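You operate a simulated robot arm through the tools that you are given. There is no shell and no other tool. Be economical: measure what you need, move in short steps, check, and stop when the job is done.

Carry out the task below with a simulated two-armed robot. There is one attempt and no reset: what you move stays moved.

TASK
Put the blue lamp box from the top of the grey workbench on the top of the grey cart. Then take the lid off the steel tin and lay it down on the top of the grey workbench. Then put the brown lamp box on the top of the grey cabinet. Then pull the bottom drawer of unit 2 open. Do these in the order given.

The check looks at the end state, three seconds after you hand in, the way a careful person would. Anything else that was tipped, shoved, dropped, spilled or broken makes it a failure. Lids that push on must go on centred and level and be pressed home; caps that screw on are set level and turned clockwise until they are tight.

THE ROBOT
Two 7-joint arms with fingered hands on one trunk, on a base that drives. Base frame: it is fixed to the floor where the robot stands at the start and does not move with it; the origin is under the middle of the robot, x ahead of it, y to its left, z up. Readings come in m, degrees, newtons and seconds.
The left shoulder is at the start at [0.109, 0.173, 1.076], the right one opposite. With the tool pointing down near the work surface each hand reaches from about 0.48 to 0.84 m from the robot's upright axis, wherever it stands, measured 20 degrees to its own side. Places, roughly: blue lamp box [0.75, 0, 0.75]; bottom drawer of unit 2 [-2.8, 2.6, 0.2]; brown lamp box [0.75, -0.25, 0.75]; steel tin (8x8x7 cm) [0.7, -0.3, 0.9]; top of the grey cabinet (41x21 cm) [0.7, 2.6, 0.72]; top of the grey cart [-3.9, 1.6, 0.8]. Payload 3.5 kg a hand.
The tool frame of a hand sits at the grasp point between the pads (the TCP): z along the fingers, y along the line on which they close. The tips reach 0.03 m beyond it. Largest opening 0.104 m; the body of the gripper starts 0.035 m behind the TCP. The gripper is a hand of 3 fingers: y runs from the thumb to the fingers, the wrist lies at [-0.015, -0.104, -0.178] in the tool frame.
Orientation is that of the tool frame in the base frame, as a unit quaternion [w, x, y, z]. With the fingers straight down and the wrist toward the robot, the tool's x, y and z point along [0, 1, 0], [1, 0, 0] and [0, 0, -1] of the base frame.

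THE INTERFACE
- The arms move only by the tool nudge_tool. It takes "left_motion", "right_motion" or both (then of equal length, played together; a hand with none holds still); each is a list of rows, each an object (a shift or turn left out is 0) with "delta_pos": the shift along the base's x, y, z in m, a list of three; "dr": the turn, a rotation vector about the base's x, y, z in degrees, a list of three. In form: [{"delta_pos": [dx, dy, dz], "dr": [wx, wy, wz]}, ...]. A call has 1 to 12 rows; each row shifts and turns the commanded pose from where the row before left it. Each row takes 0.2 s and may step no farther than 0.05 m and 8.6 degrees from the row before; otherwise, the whole call is refused. A pose out of reach is approached as far as the arm can. The call stops where the force on the tool passes 40 N (or 10 N more than at its start, if that is more) or the arm is blocked; 0.2 s more then pass. In this call time passes only in rows, and 0.2 s behind the last. The reply holds the time, the measured pose of the TCP, the force on the tool along the base axes, the opening and the grip force, in the units named above and with some noise, with the torque about the TCP (base axes, N m) and any sound that the robot's microphone picked up.
- Cameras (640 x 400 px; columns grow to the right, rows downward): "scene" is now at [0.2135, -0.0238, 1.2778]; the picture's right is [-0.28, -0.96, 0.00], its down [-0.28, 0.08, -0.96] and it looks along [0.92, -0.26, -0.29] (base axes); focal length 258 px, centre (320, 200). "left" rides on the left gripper at [-0.064, -0.094, -0.117] in its tool frame; the picture's right is [-0.72, -0.33, 0.61], its down [0.64, -0.65, 0.40] and it looks along [0.27, 0.68, 0.68] (tool axes); focal length 238 px, centre (320, 200). "right" rides on the right gripper at [0.064, -0.094, -0.117] in its tool frame; the picture's right is [-0.72, 0.33, -0.61], its down [-0.64, -0.65, 0.40] and it looks along [-0.27, 0.68, 0.68] (tool axes); focal length 238 px, centre (320, 200). There is no depth. A picture from a camera that has moved, and an enlarged one, comes with that camera's place and axes in the base frame and with its lens.
- capture(camera): a new picture of that camera. No time passes.
- slide_trunk(by): slides the trunk up (or, below 0, down) by that many m; the arms and the scene camera ride with it, the base frame stays. It gives what a move gives, with no picture.
- roll_base(legs): drives the robot by 1 to 6 legs, each [ahead, left, turn to the left] in m, m and degrees, along the robot's own axes; the way and the turn of a leg run together, so that a leg with both is an arc; at most 1.5 m and 180 degrees a leg. The arms and the cameras ride along, it lands a little off, and it stops where it bumps. It gives what a move gives.
- move_fingers(index, middle, thumb_bend, thumb_turn, hand): sets how far each is bent, from 0 (flat) to 1 (curled in); at 0.3 the hand is open as for a grip, at 0.7 the pads meet at the TCP. One left out holds its place. A second passes; each finger stops where it meets its share of the squeeze, and holds until it gets a number again. It is the only way to open and close the hand. It gives what a move gives, with no picture; readings hold the bend of each and the force on the fingers (four entries, about 0 where the hand has none), thumb and palm. thumb_turn goes from beside the hand (0) to across from the fingers (1), as for a grip.
- pan_tilt(pan, tilt): turns the head with the scene camera to pan (to the left, within 86 degrees either way) and tilt (down, from -29 to 69), counted from straight ahead of the robot. It gives what a move gives.
- enlarge(camera, box): a new picture of the part [left, top, right, bottom] of that camera's present view, enlarged. No time passes.
- sign_off(): hands the job in; it is judged then, once.

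Go step by step. Nothing tells you exact positions but the pictures and the camera data: compare them with the known pose of the tool, close in by small moves and look again before you grip or let go. The budget is 165 turns and 138 pictures, counting those below and the enlarged ones. Unless the task says otherwise, let go and move clear before handing in.

The tools are called after "Call:" by a JSON object that holds its "name" and its "arguments". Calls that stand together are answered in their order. nudge_tool: Moves the arms, as the interface text tells. Its arguments: {"type":"object","properties":{"left_motion":{"type":"array"},"right_motion":{"type":"array"}},"required":[]} The other tools are called the same way: slide_trunk (by) slides the trunk up or down; move_fingers (index, middle, thumb_bend, thumb_turn, hand) moves the fingers one by one; roll_base (legs) drives the base; pan_tilt (pan, tilt) turns the head that bears the scene camera; capture (camera) takes a picture; enlarge (camera, box) takes an enlarged picture of a part of a camera's view; sign_off () hands the job in.

At the start:

```text
time: 0.0
left_tool_pos: [0.5151, 0.0876, 1.1867]
left_tcp_rot: [0.001, 0.707, 0.708, 0.001]
left_wrist_force: [0.0, 0.2, 0.0]
left_ft_torque: [0.01, -0.04, 0.02]
left_grip_width: 0.1035
left_grasp_force: 0.0
left_shape: jaw
left_bend: [0.3, 0.3, 0.3, 0.98]
left_finger forces: [0.0, 0.1, 0.1, 0.0, 0.0, 0.0]
right_tool_pos: [0.4731, -0.3265, 1.1288]
right_tcp_rot: [0.0, 0.707, 0.707, 0.0]
right_wrist_force: [-0.3, -0.2, 0.5]
right_ft_torque: [0.0, -0.02, -0.02]
right_grip_width: 0.1037
right_grasp_force: 0.0
right_shape: jaw
right_bend: [0.3, 0.3, 0.3, 0.98]
right_finger forces: [0.0, 0.0, 0.1, 0.0, 0.0, 0.0]
trunk travel left (down, up): [-0.175, 0.579]
robot x, y, heading: [0.0004, -0.0013, -0.1]
head pan, tilt: [-16.0, 16.9]
```

scene: 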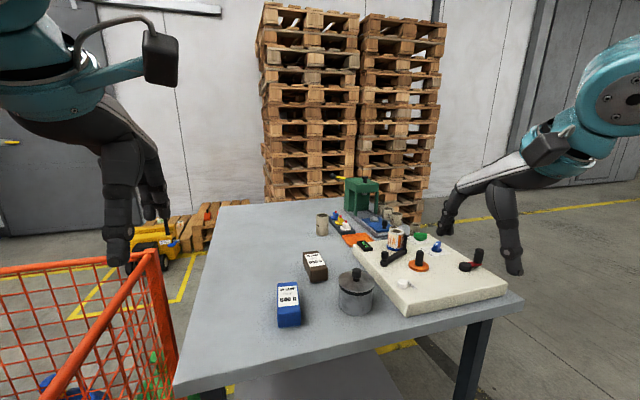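
right: 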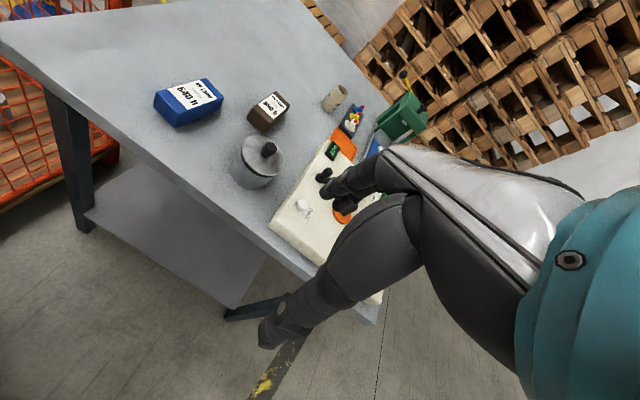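
left: 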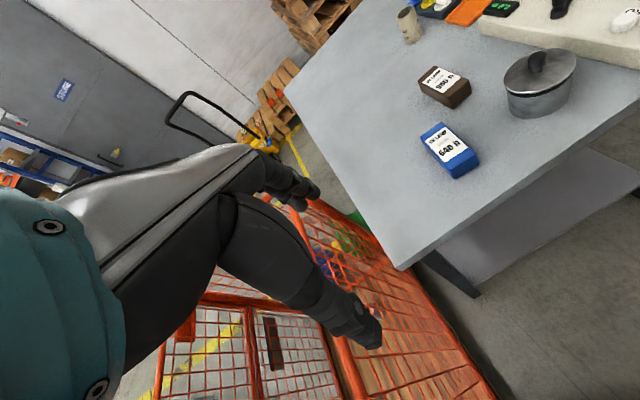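

The blue and brown boxes and the lidded tin stand on the workbench. From two views, the blue box is near [0.70, -0.09, 0.9]. I'll look closer and look around before moving.

Call:
{"name": "enlarge", "arguments": {"camera": "scene", "box": [240, 230, 400, 330]}}

Call:
{"name": "enlarge", "arguments": {"camera": "left", "box": [380, 20, 620, 200]}}

Call:
{"name": "pan_tilt", "arguments": {"pan": 80, "tilt": 15}}

Call:
{"name": "capture", "arguments": {"camera": "scene"}}

```text
4.00 times, centred on (320, 280) of scene
camera zoom: at [0.2135, -0.0238, 1.2778], right [-0.28, -0.96, 0.0], down [-0.28, 0.08, -0.96], along [0.92, -0.26, -0.29], focal length 1033 px, centre (320, -120)
```

zoom: 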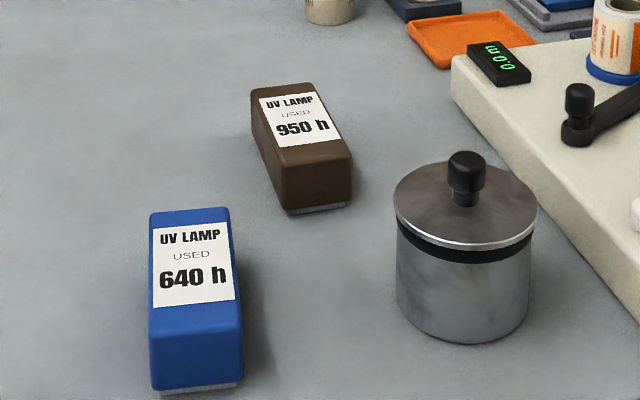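

```text
2.22 times, centred on (500, 110) of left
camera zoom: at [0.4191, 0.0237, 1.3022], right [-0.33, -0.72, -0.61], down [-0.65, 0.64, -0.4], along [0.68, 0.27, -0.68], focal length 530 px, centre (-80, 400)
```

zoom: 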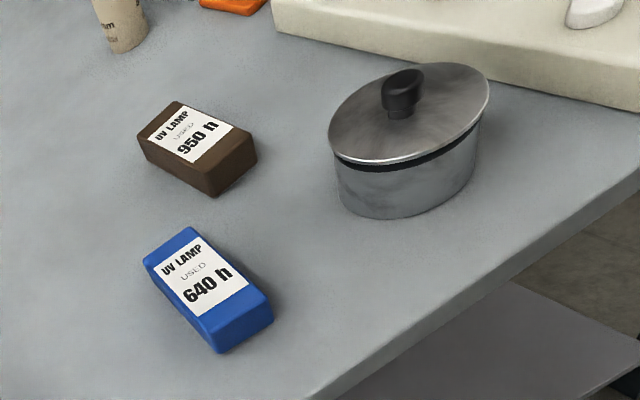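

```text
time: 1.7
left_tool_pos: [0.5143, 0.0875, 1.1868]
left_tcp_rot: [0.0, 0.706, 0.708, 0.0]
left_wrist_force: [-0.6, 0.1, 1.4]
left_ft_torque: [0.0, 0.02, -0.04]
left_grip_width: 0.1035
left_grasp_force: 0.0
left_shape: jaw
left_bend: [0.3, 0.3, 0.3, 0.98]
left_finger forces: [0.0, 0.0, 0.0, 0.0, 0.0, 0.0]
right_tool_pos: [0.474, -0.326, 1.1288]
right_tcp_rot: [0.0, 0.707, 0.707, 0.001]
right_wrist_force: [0.2, -0.2, 0.4]
right_ft_torque: [0.03, -0.01, -0.01]
right_grip_width: 0.1037
right_grasp_force: 0.0
right_shape: jaw
right_bend: [0.3, 0.3, 0.3, 0.98]
right_finger forces: [0.0, 0.0, 0.1, 0.0, 0.1, 0.1]
trunk travel left (down, up): [-0.175, 0.579]
robot x, y, heading: [-0.0003, -0.0007, -0.2]
head pan, tilt: [80.0, 15.0]
```

```text
132 pictures are left
camera scene: at [0.14, 0.0939, 1.2809], right [0.98, -0.17, 0.0], down [-0.05, -0.25, -0.97], along [0.17, 0.95, -0.26], focal length 258 px, centre (320, 200)
```

scene: 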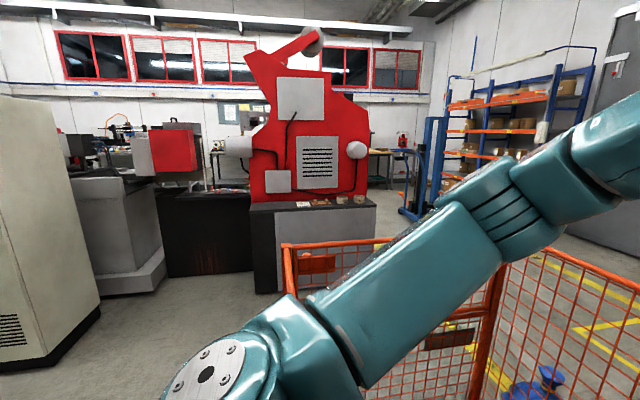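

I'll zoom in on the cabinet region and keep looking around behind me.

Call:
{"name": "enlarge", "arguments": {"camera": "scene", "box": [220, 120, 440, 300]}}

Call:
{"name": "roll_base", "arguments": {"legs": [[-0.5, 0, 0], [0, 0, 90]]}}

Call:
{"name": "capture", "arguments": {"camera": "scene"}}

Call:
{"name": "pan_tilt", "arguments": {"pan": 10, "tilt": 12}}

Call:
{"name": "capture", "arguments": {"camera": "scene"}}

```text
2.22 times, centred on (330, 210) of scene
camera zoom: at [0.14, 0.0939, 1.2809], right [0.98, -0.17, 0.0], down [-0.05, -0.25, -0.97], along [0.17, 0.95, -0.26], focal length 574 px, centre (298, 178)
```

zoom: 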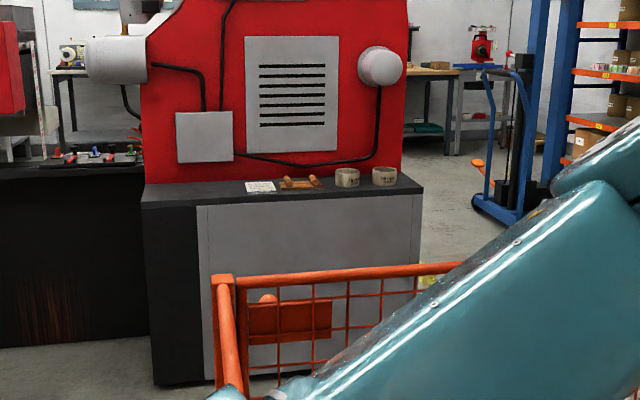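

```text
time: 4.2
left_tool_pos: [0.1063, 0.0864, 1.1861]
left_tcp_rot: [0.0, 0.708, 0.707, 0.0]
left_wrist_force: [-0.4, -0.2, 0.1]
left_ft_torque: [0.01, 0.04, -0.03]
left_grip_width: 0.1037
left_grasp_force: 0.0
left_shape: jaw
left_bend: [0.3, 0.3, 0.3, 0.98]
left_finger forces: [0.0, 0.1, 0.0, 0.0, 0.0, 0.1]
right_tool_pos: [0.0649, -0.3259, 1.1277]
right_tcp_rot: [-0.001, 0.706, 0.708, 0.001]
right_wrist_force: [0.7, 0.2, -1.0]
right_ft_torque: [0.02, 0.01, -0.01]
right_grip_width: 0.104
right_grasp_force: 0.0
right_shape: jaw
right_bend: [0.3, 0.3, 0.3, 0.98]
right_finger forces: [0.0, 0.1, 0.1, 0.0, 0.0, 0.0]
trunk travel left (down, up): [-0.175, 0.579]
robot x, y, heading: [-0.4098, -0.002, 0.1]
head pan, tilt: [80.0, 15.0]
stopped in leg 1: the robot was blocked; the commanded pose is now the measured one
```

```text
130 pictures are left
camera scene: at [-0.2679, 0.0938, 1.2805], right [0.98, -0.17, 0.0], down [-0.05, -0.25, -0.97], along [0.17, 0.95, -0.26], focal length 258 px, centre (320, 200)
```

scene: 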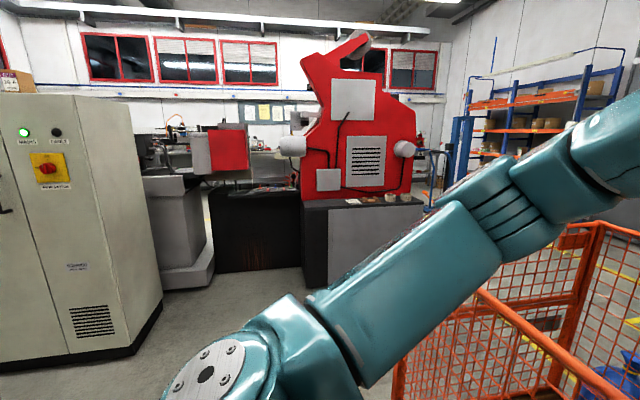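

```text
time: 5.6
left_tool_pos: [0.1037, 0.0868, 1.1884]
left_tcp_rot: [0.001, 0.707, 0.707, 0.001]
left_wrist_force: [0.5, 0.4, 0.1]
left_ft_torque: [0.02, -0.02, -0.01]
left_grip_width: 0.1038
left_grasp_force: 0.1
left_shape: jaw
left_bend: [0.3, 0.3, 0.3, 0.98]
left_finger forces: [0.0, 0.1, 0.0, 0.1, 0.0, 0.0]
right_tool_pos: [0.0631, -0.3261, 1.13]
right_tcp_rot: [0.001, 0.706, 0.708, 0.002]
right_wrist_force: [-0.2, -0.3, 0.5]
right_ft_torque: [-0.01, 0.01, 0.04]
right_grip_width: 0.1037
right_grasp_force: 0.1
right_shape: jaw
right_bend: [0.3, 0.3, 0.3, 0.98]
right_finger forces: [0.0, 0.1, 0.1, 0.0, 0.0, 0.1]
trunk travel left (down, up): [-0.175, 0.579]
robot x, y, heading: [-0.4127, 0.0002, 0.3]
head pan, tilt: [10.0, 12.0]
```

```text
129 pictures are left
camera scene: at [-0.1946, 0.0181, 1.2858], right [0.17, -0.98, 0.0], down [-0.2, -0.04, -0.98], along [0.96, 0.17, -0.21], focal length 258 px, centre (320, 200)
```

scene: 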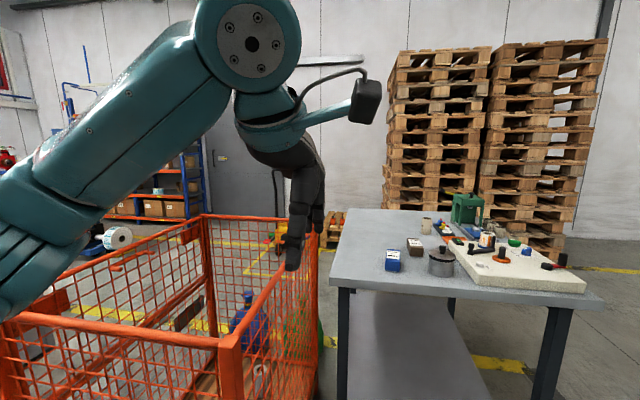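

Reversing was blocked by something behind me at about 0.4 m. I'll look to the right, then turn slowly to see behind.

Call:
{"name": "pan_tilt", "arguments": {"pan": -86, "tilt": 20}}

Call:
{"name": "capture", "arguments": {"camera": "scene"}}

Call:
{"name": "pan_tilt", "arguments": {"pan": 86, "tilt": 20}}

Call:
{"name": "roll_base", "arguments": {"legs": [[0.12, 0, 0], [0, 0, 60]]}}

Call:
{"name": "capture", "arguments": {"camera": "scene"}}

```text
time: 7.4
left_tool_pos: [0.1029, 0.0871, 1.1876]
left_tcp_rot: [0.002, 0.708, 0.706, 0.001]
left_wrist_force: [0.1, 0.0, -0.2]
left_ft_torque: [-0.02, -0.01, 0.02]
left_grip_width: 0.1037
left_grasp_force: 0.1
left_shape: jaw
left_bend: [0.3, 0.3, 0.3, 0.98]
left_finger forces: [0.0, 0.1, 0.1, 0.0, 0.1, 0.0]
right_tool_pos: [0.0631, -0.3261, 1.129]
right_tcp_rot: [0.001, 0.707, 0.707, 0.002]
right_wrist_force: [-0.4, 1.0, -0.2]
right_ft_torque: [-0.02, 0.0, -0.01]
right_grip_width: 0.1035
right_grasp_force: 0.1
right_shape: jaw
right_bend: [0.3, 0.3, 0.3, 0.98]
right_finger forces: [0.0, 0.1, 0.0, 0.0, 0.0, 0.1]
trunk travel left (down, up): [-0.175, 0.579]
robot x, y, heading: [-0.4114, 0.0001, 0.2]
head pan, tilt: [-85.9, 20.0]
```

```text
128 pictures are left
camera scene: at [-0.2798, -0.0911, 1.2727], right [-1.0, -0.07, 0.0], down [-0.02, 0.34, -0.94], along [0.07, -0.94, -0.34], focal length 258 px, centre (320, 200)
```

scene: 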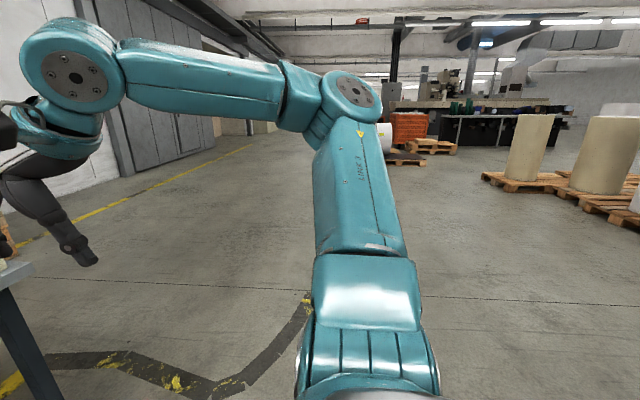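

```text
time: 10.0
left_tool_pos: [0.1032, 0.0868, 1.1882]
left_tcp_rot: [0.003, 0.708, 0.706, 0.001]
left_wrist_force: [0.7, -0.4, -0.7]
left_ft_torque: [-0.01, 0.01, -0.04]
left_grip_width: 0.1039
left_grasp_force: 0.0
left_shape: jaw
left_bend: [0.3, 0.3, 0.3, 0.98]
left_finger forces: [0.0, 0.1, 0.0, 0.0, 0.0, 0.0]
right_tool_pos: [0.0632, -0.3251, 1.13]
right_tcp_rot: [0.001, 0.706, 0.708, 0.001]
right_wrist_force: [-0.3, 0.5, -0.1]
right_ft_torque: [0.01, -0.02, 0.04]
right_grip_width: 0.1036
right_grasp_force: 0.1
right_shape: jaw
right_bend: [0.3, 0.3, 0.3, 0.98]
right_finger forces: [0.0, 0.0, 0.1, 0.1, 0.0, 0.0]
trunk travel left (down, up): [-0.175, 0.579]
robot x, y, heading: [-0.4088, 0.0021, -0.1]
head pan, tilt: [85.9, 20.0]
```

```text
time: 13.8
left_tool_pos: [-0.0981, 0.4829, 1.1876]
left_tcp_rot: [0.002, 0.271, 0.963, 0.001]
left_wrist_force: [-0.3, 0.0, 0.2]
left_ft_torque: [0.0, -0.04, -0.01]
left_grip_width: 0.1038
left_grasp_force: 0.0
left_shape: jaw
left_bend: [0.3, 0.3, 0.3, 0.98]
left_finger forces: [0.0, 0.0, 0.1, 0.1, 0.0, 0.0]
right_tool_pos: [0.2326, 0.2336, 1.1295]
right_tcp_rot: [0.0, 0.27, 0.963, 0.002]
right_wrist_force: [0.0, 0.3, 0.0]
right_ft_torque: [-0.03, -0.01, 0.01]
right_grip_width: 0.1038
right_grasp_force: 0.2
right_shape: jaw
right_bend: [0.3, 0.3, 0.3, 0.98]
right_finger forces: [0.0, 0.0, 0.0, 0.0, 0.0, 0.0]
trunk travel left (down, up): [-0.175, 0.579]
robot x, y, heading: [-0.2921, 0.0002, 58.7]
head pan, tilt: [85.9, 20.0]
```

```text
127 pictures are left
camera scene: at [-0.3035, 0.1628, 1.2727], right [0.58, 0.81, 0.0], down [0.28, -0.2, -0.94], along [-0.77, 0.54, -0.34], focal length 258 px, centre (320, 200)
```

scene: 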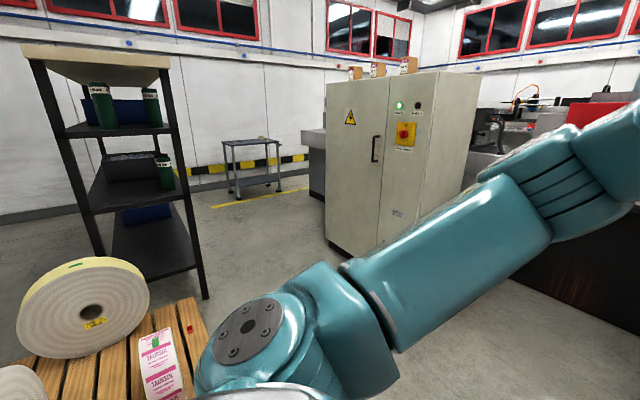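

Behind me are a pallet with rolls and a shelf. The cart stands beyond a gap between the shelf and the beige cabinet, about x=-2 and y=0.4 to 1.5. I'll return to the bench and set up the left hand over the blue box.

Call:
{"name": "roll_base", "arguments": {"legs": [[0, 0, -58.7], [0.29, 0, 0]]}}

Call:
{"name": "pan_tilt", "arguments": {"pan": -8, "tilt": 35}}

Call:
{"name": "nudge_tool", "arguments": {"left_motion": [{"dr": [0, 0, -8.2], "delta_pos": [0.015, 0, 0]}, {"dr": [0, 0, -8.2], "delta_pos": [0.015, 0, 0]}, {"dr": [0, 0, -8.2], "delta_pos": [0.015, 0, 0]}, {"dr": [0, 0, -8.2], "delta_pos": [0.015, 0, 0]}, {"dr": [0, 0, -8.2], "delta_pos": [0.015, 0, 0]}, {"dr": [0, 0, -8.2], "delta_pos": [0.015, 0, 0]}, {"dr": [0, 0, -8.2], "delta_pos": [0.015, 0, 0]}, {"dr": [0, 0, -8.2], "delta_pos": [0.015, 0, 0]}, {"dr": [0, 0, -8.2], "delta_pos": [0.015, 0, 0]}, {"dr": [0, 0, -8.2], "delta_pos": [0.015, 0, 0]}, {"dr": [0, 0, -8.2], "delta_pos": [0.015, 0, 0]}, {"dr": [0, 0, -8.2], "delta_pos": [0.015, 0, 0]}]}}

Call:
{"name": "capture", "arguments": {"camera": "scene"}}

Call:
{"name": "capture", "arguments": {"camera": "left"}}

```text
time: 18.3
left_tool_pos: [0.5083, 0.12, 1.1878]
left_tcp_rot: [0.001, 0.694, 0.72, 0.001]
left_wrist_force: [0.2, 0.5, 0.3]
left_ft_torque: [0.01, 0.01, -0.02]
left_grip_width: 0.1037
left_grasp_force: 0.0
left_shape: jaw
left_bend: [0.3, 0.3, 0.3, 0.98]
left_finger forces: [0.2, 0.1, 0.0, 0.0, 0.0, 0.0]
right_tool_pos: [0.4846, -0.2939, 1.13]
right_tcp_rot: [0.001, 0.692, 0.722, 0.0]
right_wrist_force: [-0.8, -0.1, 0.8]
right_ft_torque: [-0.03, 0.0, 0.02]
right_grip_width: 0.1037
right_grasp_force: 0.0
right_shape: jaw
right_bend: [0.3, 0.3, 0.3, 0.98]
right_finger forces: [0.0, 0.1, 0.1, 0.0, 0.0, 0.0]
trunk travel left (down, up): [-0.175, 0.579]
robot x, y, heading: [0.0, 0.0144, 2.2]
head pan, tilt: [85.9, 20.0]
```

```text
time: 20.0
left_tool_pos: [0.5075, 0.1202, 1.1878]
left_tcp_rot: [0.002, 0.693, 0.721, 0.001]
left_wrist_force: [0.8, 0.4, 0.8]
left_ft_torque: [-0.01, -0.02, 0.03]
left_grip_width: 0.1036
left_grasp_force: 0.0
left_shape: jaw
left_bend: [0.3, 0.3, 0.3, 0.98]
left_finger forces: [0.0, 0.1, 0.0, 0.1, 0.0, 0.0]
right_tool_pos: [0.4836, -0.2925, 1.1309]
right_tcp_rot: [0.001, 0.692, 0.722, 0.002]
right_wrist_force: [0.4, -0.6, -0.5]
right_ft_torque: [-0.02, 0.01, -0.01]
right_grip_width: 0.1037
right_grasp_force: 0.1
right_shape: jaw
right_bend: [0.3, 0.3, 0.3, 0.98]
right_finger forces: [0.0, 0.1, 0.1, 0.0, 0.0, 0.0]
trunk travel left (down, up): [-0.175, 0.579]
robot x, y, heading: [-0.0026, 0.0127, 2.2]
head pan, tilt: [-8.0, 35.0]
```

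```text
time: 22.6
left_tool_pos: [0.5954, 0.1461, 1.1443]
left_tcp_rot: [0.002, 0.999, -0.055, 0.0]
left_wrist_force: [-0.3, 0.8, 0.3]
left_ft_torque: [-0.02, 0.0, 0.01]
left_grip_width: 0.1038
left_grasp_force: 0.1
left_shape: jaw
left_bend: [0.3, 0.3, 0.3, 0.98]
left_finger forces: [0.0, 0.0, 0.1, 0.0, 0.1, 0.1]
left hand out of reach, approached as far as the arm can: row 9, 10, 11, 12
right_tool_pos: [0.4844, -0.2922, 1.1302]
right_tcp_rot: [0.001, 0.693, 0.721, 0.001]
right_wrist_force: [-0.1, 0.1, 0.4]
right_ft_torque: [-0.06, -0.05, 0.04]
right_grip_width: 0.1036
right_grasp_force: 0.0
right_shape: jaw
right_bend: [0.3, 0.3, 0.3, 0.98]
right_finger forces: [0.0, 0.0, 0.0, 0.0, 0.0, 0.0]
trunk travel left (down, up): [-0.175, 0.579]
robot x, y, heading: [-0.0067, 0.0119, 2.3]
head pan, tilt: [-8.0, 35.0]
```

```text
126 pictures are left
camera scene: at [0.2091, 0.0119, 1.2488], right [-0.1, -1.0, 0.0], down [-0.57, 0.06, -0.82], along [0.82, -0.08, -0.57], focal length 258 px, centre (320, 200)
```

scene: 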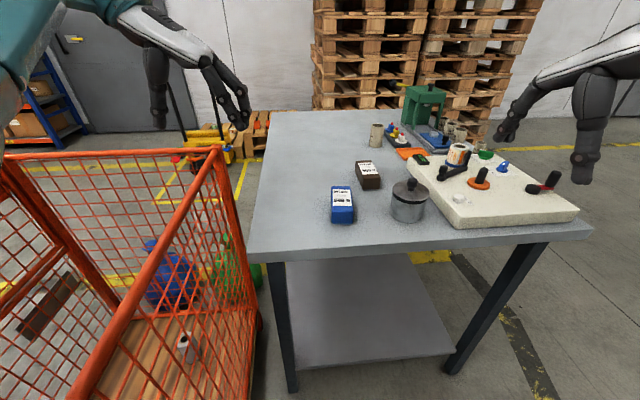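

```text
125 pictures are left
camera left: at [0.5415, 0.247, 1.2603], right [-0.68, 0.4, -0.61], down [0.71, 0.58, -0.41], along [0.19, -0.71, -0.68], focal length 238 px, centre (320, 200)
```

left: 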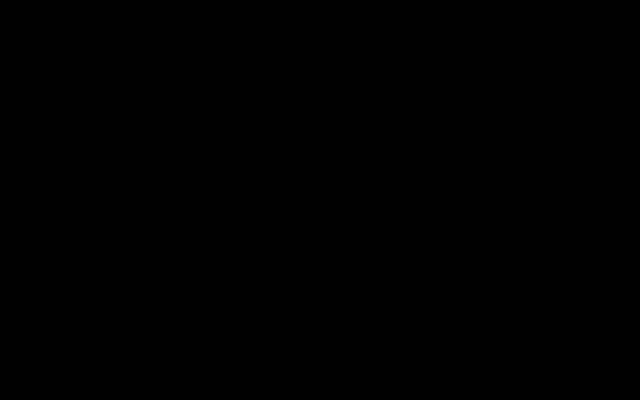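

The left wrist camera is blocked in this arm pose. I'll bring the hand toward a point above the blue box and see how it reaches there.

Call:
{"name": "nudge_tool", "arguments": {"left_motion": [{"delta_pos": [0.003, -0.03, -0.02]}, {"delta_pos": [0.003, -0.03, -0.02]}, {"delta_pos": [0.003, -0.03, -0.02]}, {"delta_pos": [0.003, -0.03, -0.02]}, {"delta_pos": [0.003, -0.03, -0.02]}, {"delta_pos": [0.003, -0.03, -0.02]}]}}

Call:
{"name": "capture", "arguments": {"camera": "scene"}}

Call:
{"name": "capture", "arguments": {"camera": "left"}}

```text
time: 24.0
left_tool_pos: [0.6088, -0.0328, 1.0197]
left_tcp_rot: [0.001, 0.999, -0.052, 0.0]
left_wrist_force: [0.7, 0.6, -0.2]
left_ft_torque: [-0.03, -0.01, 0.02]
left_grip_width: 0.1035
left_grasp_force: 0.1
left_shape: jaw
left_bend: [0.3, 0.3, 0.3, 0.98]
left_finger forces: [0.0, 0.0, 0.0, 0.1, 0.0, 0.0]
left hand out of reach, approached as far as the arm can: row 6
right_tool_pos: [0.4845, -0.2934, 1.1302]
right_tcp_rot: [0.001, 0.692, 0.722, 0.001]
right_wrist_force: [0.2, -0.2, 0.6]
right_ft_torque: [-0.01, 0.01, 0.0]
right_grip_width: 0.1038
right_grasp_force: 0.1
right_shape: jaw
right_bend: [0.3, 0.3, 0.3, 0.98]
right_finger forces: [0.0, 0.0, 0.0, 0.1, 0.0, 0.0]
trunk travel left (down, up): [-0.175, 0.579]
robot x, y, heading: [-0.0012, 0.0153, 2.0]
head pan, tilt: [-8.0, 35.0]
```

```text
124 pictures are left
camera scene: at [0.2097, 0.011, 1.2487], right [-0.1, -1.0, 0.0], down [-0.57, 0.06, -0.82], along [0.81, -0.08, -0.57], focal length 258 px, centre (320, 200)
```

scene: 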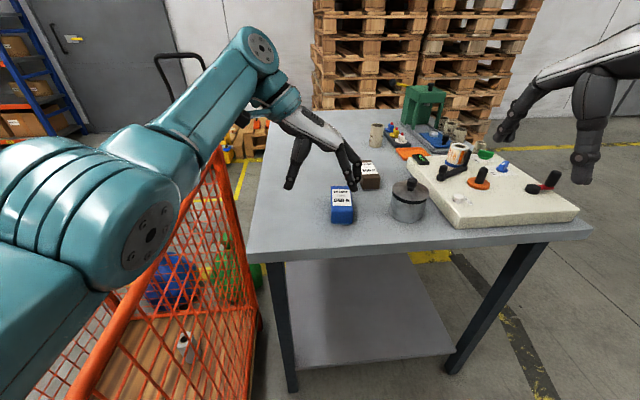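

```text
123 pictures are left
camera left: at [0.5546, 0.0691, 1.1355], right [-0.68, 0.4, -0.61], down [0.71, 0.58, -0.41], along [0.19, -0.71, -0.68], focal length 238 px, centre (320, 200)
```

left: 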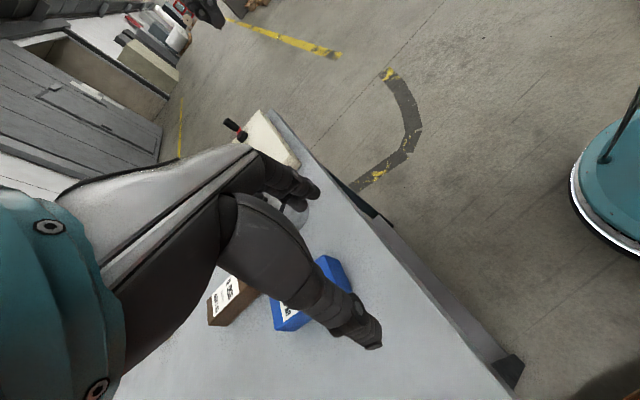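

The hand tracks well from the measured pose. I'll move it horizontally above the blue box, keeping height.

Call:
{"name": "nudge_tool", "arguments": {"left_motion": [{"delta_pos": [0.02, -0.012, 0.0]}, {"delta_pos": [0.02, -0.012, 0.0]}, {"delta_pos": [0.02, -0.012, 0.0]}, {"delta_pos": [0.02, -0.01, 0.0]}, {"delta_pos": [0.02, -0.01, -0.01], "dr": [0, 0, -1.5]}]}}

Call:
{"name": "enlarge", "arguments": {"camera": "scene", "box": [260, 100, 460, 240]}}

Call:
{"name": "capture", "arguments": {"camera": "left"}}

Call:
{"name": "capture", "arguments": {"camera": "right"}}

```text
time: 25.2
left_tool_pos: [0.6113, -0.0354, 0.9839]
left_tcp_rot: [0.001, 0.998, -0.066, 0.0]
left_wrist_force: [0.7, -1.0, 0.3]
left_ft_torque: [0.01, -0.02, 0.01]
left_grip_width: 0.1037
left_grasp_force: 0.0
left_shape: jaw
left_bend: [0.3, 0.3, 0.3, 0.98]
left_finger forces: [0.1, 0.0, 0.0, 0.0, 0.1, 0.0]
left hand out of reach, approached as far as the arm can: row 1, 2, 3, 4, 5
right_tool_pos: [0.4842, -0.2934, 1.1298]
right_tcp_rot: [0.001, 0.692, 0.722, 0.001]
right_wrist_force: [0.5, -1.0, 0.1]
right_ft_torque: [-0.01, 0.03, 0.01]
right_grip_width: 0.1035
right_grasp_force: 0.0
right_shape: jaw
right_bend: [0.3, 0.3, 0.3, 0.98]
right_finger forces: [0.1, 0.0, 0.0, 0.0, 0.1, 0.0]
trunk travel left (down, up): [-0.175, 0.579]
robot x, y, heading: [-0.0051, 0.016, 2.1]
head pan, tilt: [-8.0, 35.0]
```

```text
2.86 times, centred on (360, 170) of scene
camera zoom: at [0.2089, 0.0108, 1.2489], right [-0.1, -1.0, 0.0], down [-0.57, 0.06, -0.82], along [0.82, -0.08, -0.57], focal length 738 px, centre (206, 286)
```

zoom: 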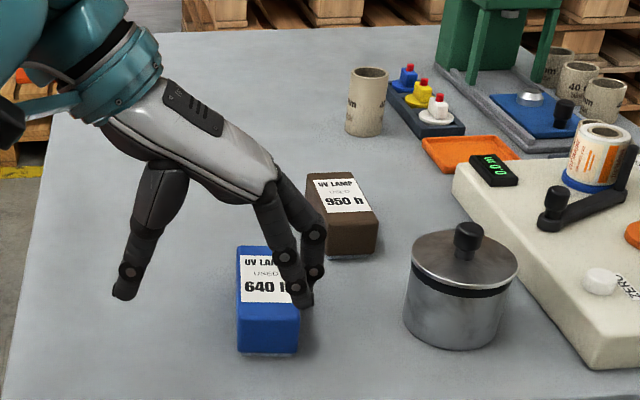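

```text
121 pictures are left
camera left: at [0.5582, 0.0663, 1.0999], right [-0.67, 0.42, -0.61], down [0.72, 0.56, -0.41], along [0.17, -0.72, -0.68], focal length 238 px, centre (320, 200)
```

left: 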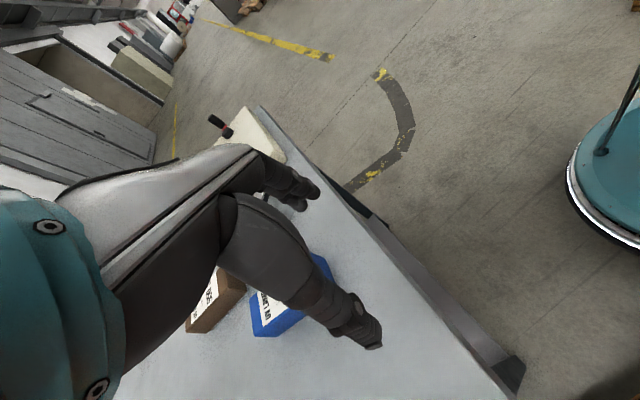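

```text
120 pictures are left
camera right: at [0.3876, -0.2339, 1.2462], right [0.35, -0.71, 0.61], down [-0.62, -0.67, -0.41], along [0.7, -0.24, -0.68], focal length 238 px, centre (320, 200)
```

right: 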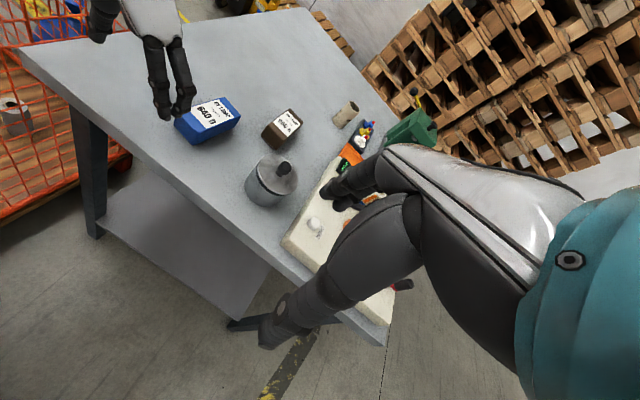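

The hand is limited at x≈0.61 in this posture, so I'll shift the base a little ahead and right. The fingertips are still above the box.

Call:
{"name": "roll_base", "arguments": {"legs": [[0.1, -0.055, 0]]}}

Call:
{"name": "enlarge", "arguments": {"camera": "scene", "box": [260, 100, 460, 240]}}

Call:
{"name": "capture", "arguments": {"camera": "left"}}

Call:
{"name": "enlarge", "arguments": {"camera": "right", "box": [80, 40, 320, 190]}}

```text
time: 26.4
left_tool_pos: [0.7183, -0.0869, 0.9831]
left_tcp_rot: [0.002, 0.998, -0.066, -0.001]
left_wrist_force: [0.0, 0.9, -0.4]
left_ft_torque: [0.01, 0.03, 0.02]
left_grip_width: 0.1041
left_grasp_force: 0.1
left_shape: jaw
left_bend: [0.3, 0.3, 0.3, 0.98]
left_finger forces: [0.0, 0.0, 0.1, 0.0, 0.0, 0.1]
right_tool_pos: [0.5926, -0.3444, 1.1295]
right_tcp_rot: [0.001, 0.692, 0.722, 0.001]
right_wrist_force: [0.1, -0.5, 0.5]
right_ft_torque: [0.0, 0.02, 0.05]
right_grip_width: 0.1037
right_grasp_force: 0.2
right_shape: jaw
right_bend: [0.3, 0.3, 0.3, 0.98]
right_finger forces: [0.0, 0.0, 0.1, 0.0, 0.0, 0.0]
trunk travel left (down, up): [-0.175, 0.579]
robot x, y, heading: [0.1042, -0.0394, 2.3]
head pan, tilt: [-8.0, 35.0]
```

```text
2.86 times, centred on (360, 170) of scene
camera zoom: at [0.3169, -0.0401, 1.2487], right [-0.1, -1.0, 0.0], down [-0.57, 0.06, -0.82], along [0.81, -0.08, -0.57], focal length 738 px, centre (206, 286)
```

zoom: 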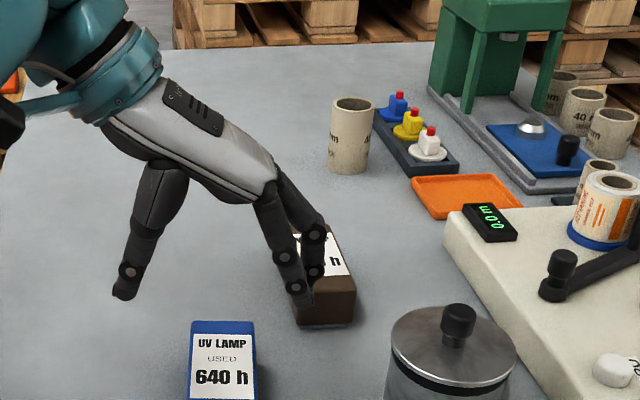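

```text
118 pictures are left
camera left: at [0.666, 0.0155, 1.0996], right [-0.67, 0.42, -0.61], down [0.72, 0.56, -0.41], along [0.17, -0.71, -0.68], focal length 238 px, centre (320, 200)
```

left: 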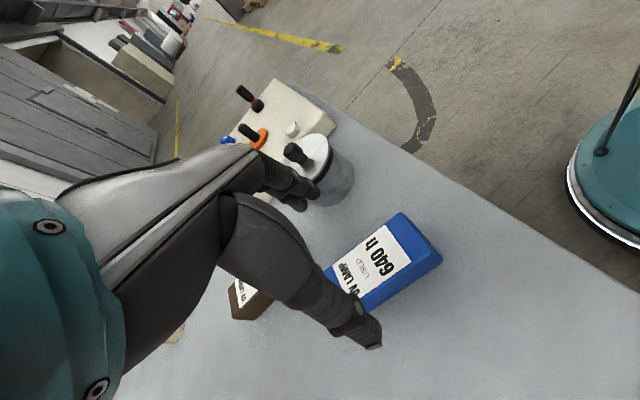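

```text
2.67 times, centred on (200, 115) of right
camera zoom: at [0.4956, -0.2847, 1.2458], right [0.36, -0.71, 0.61], down [-0.62, -0.67, -0.41], along [0.7, -0.24, -0.68], focal length 636 px, centre (640, 427)
```

zoom: 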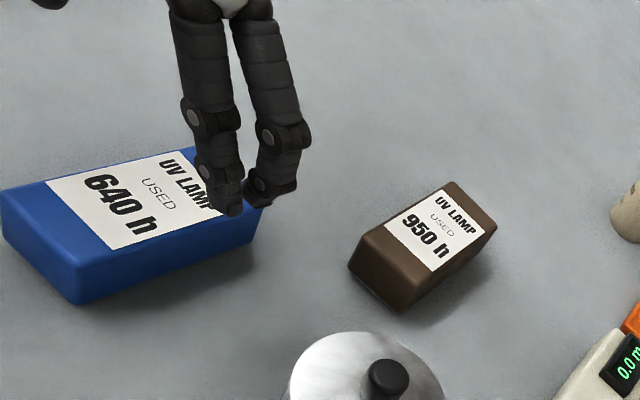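

By triangulation, the blue box top centre is near [0.706, -0.089], z≈0.90, and the hand is right above it and aligned. I'll descend to TCP z≈0.905 in small steps.

Call:
{"name": "nudge_tool", "arguments": {"left_motion": [{"delta_pos": [-0.006, 0, -0.02]}, {"delta_pos": [-0.006, 0, -0.02]}, {"delta_pos": [0, 0, -0.02]}, {"delta_pos": [0, 0, -0.015]}]}}

Call:
{"name": "pan_tilt", "arguments": {"pan": -8, "tilt": 52}}

Call:
{"name": "enlarge", "arguments": {"camera": "scene", "box": [220, 80, 460, 230]}}

Call:
{"name": "enlarge", "arguments": {"camera": "left", "box": [220, 140, 460, 380]}}

```text
time: 27.4
left_tool_pos: [0.7211, -0.092, 0.9087]
left_tcp_rot: [0.001, 0.998, -0.065, -0.002]
left_wrist_force: [0.5, 0.5, -0.9]
left_ft_torque: [-0.03, 0.02, -0.01]
left_grip_width: 0.1041
left_grasp_force: 0.1
left_shape: jaw
left_bend: [0.3, 0.3, 0.3, 0.98]
left_finger forces: [0.0, 0.1, 0.1, 0.0, 0.1, 0.1]
left hand out of reach, approached as far as the arm can: row 1, 2
right_tool_pos: [0.5907, -0.3425, 1.1298]
right_tcp_rot: [0.001, 0.692, 0.722, 0.001]
right_wrist_force: [-0.2, -0.3, -0.4]
right_ft_torque: [0.04, 0.01, 0.0]
right_grip_width: 0.1035
right_grasp_force: 0.1
right_shape: jaw
right_bend: [0.3, 0.3, 0.3, 0.98]
right_finger forces: [0.0, 0.0, 0.0, 0.0, 0.0, 0.0]
trunk travel left (down, up): [-0.175, 0.579]
robot x, y, heading: [0.1031, -0.0401, 2.7]
head pan, tilt: [-8.0, 35.0]
```

```text
time: 28.2
left_tool_pos: [0.7214, -0.0909, 0.9105]
left_tcp_rot: [0.002, 0.998, -0.066, -0.001]
left_wrist_force: [-0.3, 0.3, 0.0]
left_ft_torque: [0.01, 0.01, 0.02]
left_grip_width: 0.1039
left_grasp_force: 0.1
left_shape: jaw
left_bend: [0.3, 0.3, 0.3, 0.98]
left_finger forces: [0.1, 0.1, 0.1, 0.1, 0.1, 0.2]
right_tool_pos: [0.5919, -0.3429, 1.1294]
right_tcp_rot: [0.001, 0.692, 0.722, 0.002]
right_wrist_force: [0.3, 0.0, 0.1]
right_ft_torque: [-0.02, -0.01, 0.01]
right_grip_width: 0.1038
right_grasp_force: 0.0
right_shape: jaw
right_bend: [0.3, 0.3, 0.3, 0.98]
right_finger forces: [0.0, 0.1, 0.0, 0.1, 0.1, 0.1]
trunk travel left (down, up): [-0.175, 0.579]
robot x, y, heading: [0.106, -0.0359, 2.2]
head pan, tilt: [-8.0, 52.0]
```

```text
2.67 times, centred on (340, 155) of scene
camera zoom: at [0.3031, -0.0384, 1.2246], right [-0.1, -1.0, 0.0], down [-0.78, 0.08, -0.62], along [0.61, -0.06, -0.79], focal length 688 px, centre (267, 320)
```

zoom: 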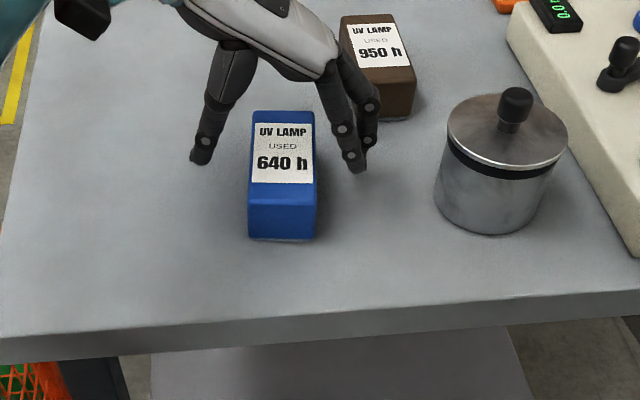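

```text
1.67 times, centred on (340, 260) of left
camera zoom: at [0.6696, 0.0115, 1.0264], right [-0.67, 0.42, -0.61], down [0.72, 0.56, -0.41], along [0.17, -0.72, -0.68], focal length 397 px, centre (287, 100)
```

zoom: 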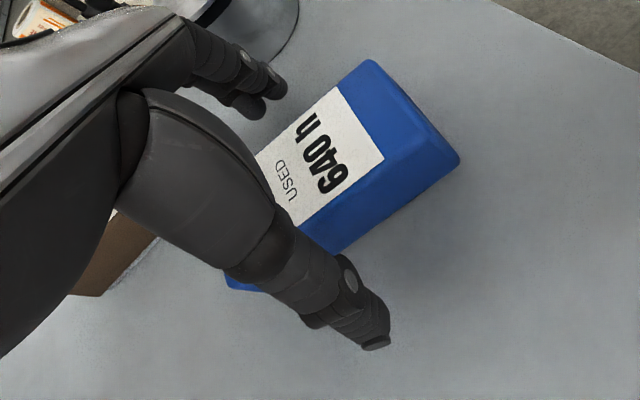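

The fingers straddle the blue box nicely. I'll lower 12 mm more and close the hand.

Call:
{"name": "nudge_tool", "arguments": {"left_motion": [{"delta_pos": [-0.004, 0, -0.007]}, {"delta_pos": [-0.004, 0, -0.007]}]}}

Call:
{"name": "move_fingers", "arguments": {"hand": "left", "index": 0.7, "middle": 0.7, "thumb_bend": 0.7}}

Call:
{"name": "enlarge", "arguments": {"camera": "scene", "box": [220, 80, 460, 230]}}

```text
time: 28.8
left_tool_pos: [0.7204, -0.0946, 0.8978]
left_tcp_rot: [0.002, 0.998, -0.067, -0.002]
left_wrist_force: [0.4, -0.1, 0.2]
left_ft_torque: [-0.01, -0.06, 0.01]
left_grip_width: 0.104
left_grasp_force: 0.1
left_shape: jaw
left_bend: [0.3, 0.3, 0.3, 0.98]
left_finger forces: [0.0, 0.0, 0.0, 0.1, 0.1, 0.0]
left hand out of reach, approached as far as the arm can: row 1, 2
right_tool_pos: [0.5906, -0.3445, 1.1302]
right_tcp_rot: [0.001, 0.692, 0.722, 0.001]
right_wrist_force: [0.4, -0.3, 0.6]
right_ft_torque: [0.01, 0.03, -0.01]
right_grip_width: 0.1039
right_grasp_force: 0.1
right_shape: jaw
right_bend: [0.3, 0.3, 0.3, 0.98]
right_finger forces: [0.0, 0.1, 0.1, 0.0, 0.0, 0.0]
trunk travel left (down, up): [-0.175, 0.579]
robot x, y, heading: [0.1041, -0.0364, 2.5]
head pan, tilt: [-8.0, 52.0]
```

```text
time: 29.8
left_tool_pos: [0.7197, -0.0952, 0.8973]
left_tcp_rot: [0.002, 0.998, -0.068, -0.002]
left_wrist_force: [-0.4, -1.0, 1.0]
left_ft_torque: [-0.18, -0.03, 0.0]
left_grip_width: 0.0449
left_grasp_force: 17.6
left_shape: fingers
left_bend: [0.55, 0.57, 0.54, 0.96]
left_finger forces: [9.4, 8.8, 0.0, 0.0, 16.6, 0.0]
right_tool_pos: [0.5907, -0.3443, 1.1289]
right_tcp_rot: [0.001, 0.692, 0.722, 0.001]
right_wrist_force: [-0.5, 0.9, 0.3]
right_ft_torque: [0.01, 0.02, 0.01]
right_grip_width: 0.1036
right_grasp_force: 0.1
right_shape: jaw
right_bend: [0.3, 0.3, 0.3, 0.98]
right_finger forces: [0.0, 0.0, 0.1, 0.1, 0.0, 0.1]
trunk travel left (down, up): [-0.175, 0.579]
robot x, y, heading: [0.1043, -0.0394, 2.3]
head pan, tilt: [-8.0, 52.0]
```

```text
2.67 times, centred on (340, 155) of scene
camera zoom: at [0.3029, -0.0385, 1.2245], right [-0.1, -1.0, 0.0], down [-0.78, 0.08, -0.62], along [0.61, -0.06, -0.79], focal length 688 px, centre (267, 320)
```

zoom: 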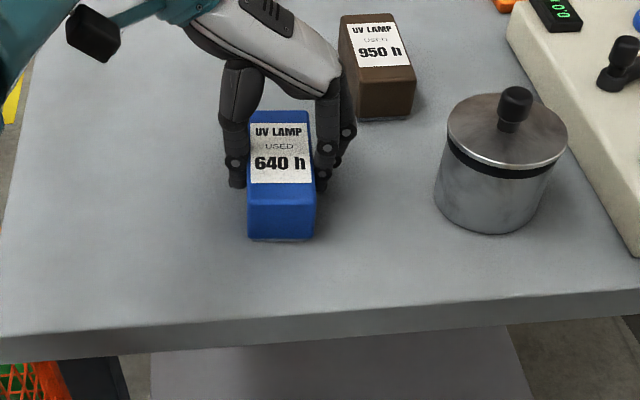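

It's gripped at 45 mm with 17 N. I'll lift by the trunk to keep the arm configuration, then look.

Call:
{"name": "slide_trunk", "arguments": {"by": 0.12}}

Call:
{"name": "capture", "arguments": {"camera": "scene"}}

```text
time: 31.3
left_tool_pos: [0.6991, -0.0955, 1.0764]
left_tcp_rot: [-0.005, 0.996, -0.066, 0.055]
left_wrist_force: [-0.7, -0.1, -3.0]
left_ft_torque: [0.01, 0.03, 0.01]
left_grip_width: 0.0451
left_grasp_force: 16.6
left_shape: fingers
left_bend: [0.55, 0.58, 0.54, 0.96]
left_finger forces: [8.9, 7.7, 0.0, 0.0, 16.4, 0.0]
right_tool_pos: [0.5925, -0.3431, 1.2492]
right_tcp_rot: [0.001, 0.692, 0.722, 0.001]
right_wrist_force: [-0.4, 0.8, -0.2]
right_ft_torque: [0.03, 0.03, 0.0]
right_grip_width: 0.1035
right_grasp_force: 0.1
right_shape: jaw
right_bend: [0.3, 0.3, 0.3, 0.98]
right_finger forces: [0.0, 0.1, 0.0, 0.0, 0.0, 0.0]
trunk travel left (down, up): [-0.295, 0.459]
robot x, y, heading: [0.1042, -0.0381, 2.4]
head pan, tilt: [-8.0, 52.0]
```

```text
113 pictures are left
camera scene: at [0.2496, -0.0407, 1.3478], right [-0.1, -1.0, 0.0], down [-0.78, 0.08, -0.62], along [0.61, -0.06, -0.79], focal length 258 px, centre (320, 200)
```

scene: 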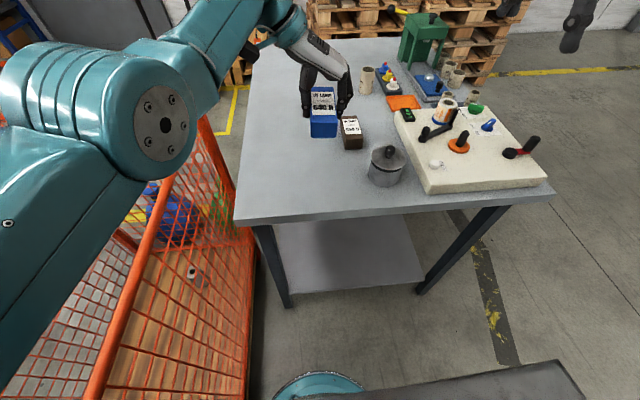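

The blue box is lifted, about 0.3 kg. I'll pull the hand closer and level it, back off and turn left, then look ahead for the route.

Call:
{"name": "roll_base", "arguments": {"legs": [[-0.4, 0, 0], [0, 0, 90]]}}

Call:
{"name": "pan_tilt", "arguments": {"pan": 35, "tilt": 25}}

Call:
{"name": "capture", "arguments": {"camera": "scene"}}

Call:
{"name": "pan_tilt", "arguments": {"pan": -30, "tilt": 25}}

Call:
{"name": "capture", "arguments": {"camera": "scene"}}

```text
time: 37.6
left_tool_pos: [-0.246, 0.5384, 1.0754]
left_tcp_rot: [-0.042, 0.75, 0.659, 0.036]
left_wrist_force: [-0.2, 0.7, -2.5]
left_ft_torque: [-0.03, 0.04, -0.02]
left_grip_width: 0.045
left_grasp_force: 15.9
left_shape: fingers
left_bend: [0.55, 0.58, 0.54, 0.96]
left_finger forces: [9.1, 7.6, 0.1, 0.1, 16.4, 0.0]
right_tool_pos: [0.0036, 0.4317, 1.249]
right_tcp_rot: [0.001, -0.022, 1.0, 0.002]
right_wrist_force: [-0.3, 0.5, -0.4]
right_ft_torque: [0.02, 0.01, 0.0]
right_grip_width: 0.1035
right_grasp_force: 0.0
right_shape: jaw
right_bend: [0.3, 0.3, 0.3, 0.98]
right_finger forces: [0.0, 0.0, 0.0, 0.0, 0.1, 0.1]
trunk travel left (down, up): [-0.295, 0.459]
robot x, y, heading: [-0.3039, -0.0538, 92.6]
head pan, tilt: [-8.0, 52.0]
```

```text
time: 38.7
left_tool_pos: [-0.2446, 0.5373, 1.0758]
left_tcp_rot: [-0.042, 0.751, 0.658, 0.035]
left_wrist_force: [0.5, 1.0, -3.3]
left_ft_torque: [0.0, -0.03, -0.01]
left_grip_width: 0.045
left_grasp_force: 17.2
left_shape: fingers
left_bend: [0.55, 0.58, 0.54, 0.96]
left_finger forces: [9.0, 7.6, 0.0, 0.1, 16.4, 0.0]
right_tool_pos: [0.0029, 0.4314, 1.2496]
right_tcp_rot: [0.0, -0.022, 1.0, 0.001]
right_wrist_force: [-0.6, -0.2, 0.8]
right_ft_torque: [0.01, 0.01, 0.02]
right_grip_width: 0.1037
right_grasp_force: 0.1
right_shape: jaw
right_bend: [0.3, 0.3, 0.3, 0.98]
right_finger forces: [0.0, 0.1, 0.0, 0.0, 0.1, 0.0]
trunk travel left (down, up): [-0.295, 0.459]
robot x, y, heading: [-0.3, -0.0533, 92.6]
head pan, tilt: [35.0, 25.0]
```

```text
112 pictures are left
camera scene: at [-0.3621, 0.0911, 1.3881], right [0.79, 0.61, 0.0], down [0.26, -0.34, -0.91], along [-0.55, 0.72, -0.42], focal length 258 px, centre (320, 200)
```

scene: 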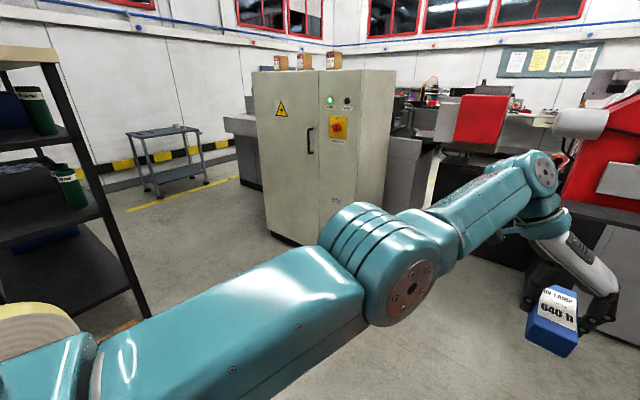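

```text
time: 40.1
left_tool_pos: [-0.245, 0.5366, 1.0767]
left_tcp_rot: [-0.042, 0.75, 0.659, 0.034]
left_wrist_force: [-0.3, 0.0, -3.3]
left_ft_torque: [-0.01, -0.03, 0.06]
left_grip_width: 0.0452
left_grasp_force: 16.8
left_shape: fingers
left_bend: [0.55, 0.58, 0.54, 0.96]
left_finger forces: [9.0, 7.5, 0.0, 0.1, 16.4, 0.1]
right_tool_pos: [0.0034, 0.4328, 1.2489]
right_tcp_rot: [0.0, -0.022, 1.0, 0.002]
right_wrist_force: [0.4, -1.5, 0.0]
right_ft_torque: [0.02, 0.02, -0.01]
right_grip_width: 0.1037
right_grasp_force: 0.1
right_shape: jaw
right_bend: [0.3, 0.3, 0.3, 0.98]
right_finger forces: [0.0, 0.0, 0.0, 0.0, 0.0, 0.1]
trunk travel left (down, up): [-0.295, 0.459]
robot x, y, heading: [-0.2986, -0.0531, 92.5]
head pan, tilt: [-30.0, 25.0]
```

```text
111 pictures are left
camera scene: at [-0.2637, 0.0996, 1.3881], right [0.89, -0.46, 0.0], down [-0.2, -0.38, -0.91], along [0.42, 0.8, -0.42], focal length 258 px, centre (320, 200)
```

scene: 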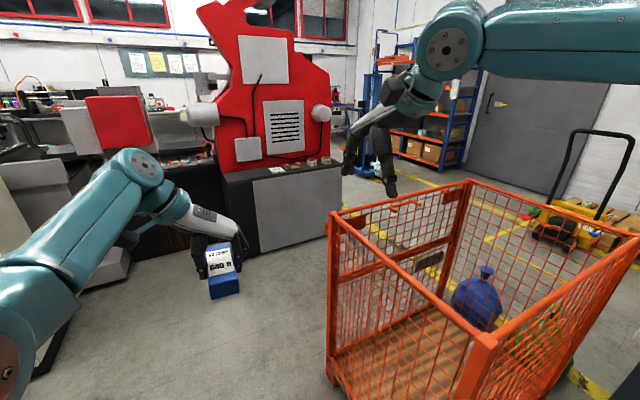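

The aisle between shelf and beige cabinet runs about y=0.36 to 1.5 at x≈-2, and the cart lies beyond it at [-4.0, 1.6]. I'll drive up to y≈0.95, turn to face -x and go partway.

Call:
{"name": "roll_base", "arguments": {"legs": [[1.0, 0, 0], [0, 0, 87.4], [0.8, 0, 0]]}}

Call:
{"name": "pan_tilt", "arguments": {"pan": 0, "tilt": 25}}

Call:
{"name": "capture", "arguments": {"camera": "scene"}}

```text
time: 52.8
left_tool_pos: [-1.7536, 0.9889, 1.0767]
left_tcp_rot: [-0.055, 0.089, 0.994, -0.004]
left_wrist_force: [-0.2, -0.5, -3.8]
left_ft_torque: [-0.03, -0.01, 0.0]
left_grip_width: 0.0452
left_grasp_force: 16.2
left_shape: fingers
left_bend: [0.55, 0.58, 0.54, 0.96]
left_finger forces: [8.9, 7.4, 0.1, 0.1, 16.2, 0.1]
right_tool_pos: [-1.6353, 1.2317, 1.2491]
right_tcp_rot: [-0.001, -0.706, 0.709, 0.001]
right_wrist_force: [0.5, -0.7, 0.7]
right_ft_torque: [0.0, -0.04, -0.03]
right_grip_width: 0.1038
right_grasp_force: 0.1
right_shape: jaw
right_bend: [0.3, 0.3, 0.3, 0.98]
right_finger forces: [0.0, 0.1, 0.1, 0.1, 0.0, 0.0]
trunk travel left (down, up): [-0.295, 0.459]
robot x, y, heading: [-1.1642, 0.9034, 179.6]
head pan, tilt: [-30.0, 25.0]
```

```text
time: 53.8
left_tool_pos: [-1.7528, 0.9887, 1.0761]
left_tcp_rot: [-0.055, 0.09, 0.994, -0.003]
left_wrist_force: [-0.6, 0.3, -2.5]
left_ft_torque: [0.01, -0.04, 0.0]
left_grip_width: 0.0446
left_grasp_force: 16.3
left_shape: fingers
left_bend: [0.55, 0.58, 0.54, 0.96]
left_finger forces: [8.9, 7.4, 0.1, 0.1, 16.3, 0.0]
right_tool_pos: [-1.6351, 1.2315, 1.2503]
right_tcp_rot: [-0.002, -0.705, 0.709, 0.001]
right_wrist_force: [-0.2, -0.3, -0.3]
right_ft_torque: [-0.01, 0.0, -0.02]
right_grip_width: 0.1038
right_grasp_force: 0.1
right_shape: jaw
right_bend: [0.3, 0.3, 0.3, 0.98]
right_finger forces: [0.0, 0.0, 0.1, 0.0, 0.0, 0.0]
trunk travel left (down, up): [-0.295, 0.459]
robot x, y, heading: [-1.1657, 0.9047, 179.5]
head pan, tilt: [0.0, 25.0]
```

```text
110 pictures are left
camera scene: at [-1.3289, 0.9064, 1.3881], right [0.01, 1.0, 0.0], down [0.42, 0.0, -0.91], along [-0.91, 0.01, -0.42], focal length 258 px, centre (320, 200)
```

scene: 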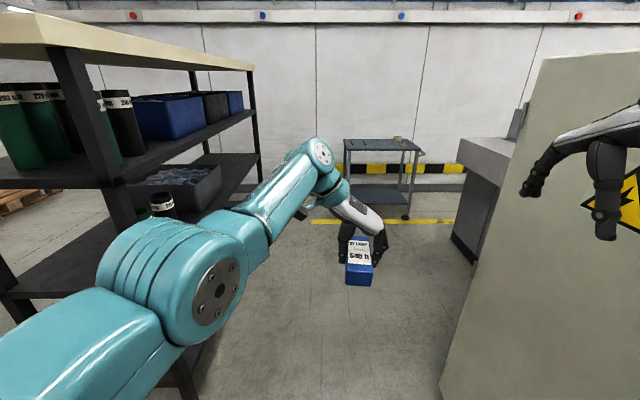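

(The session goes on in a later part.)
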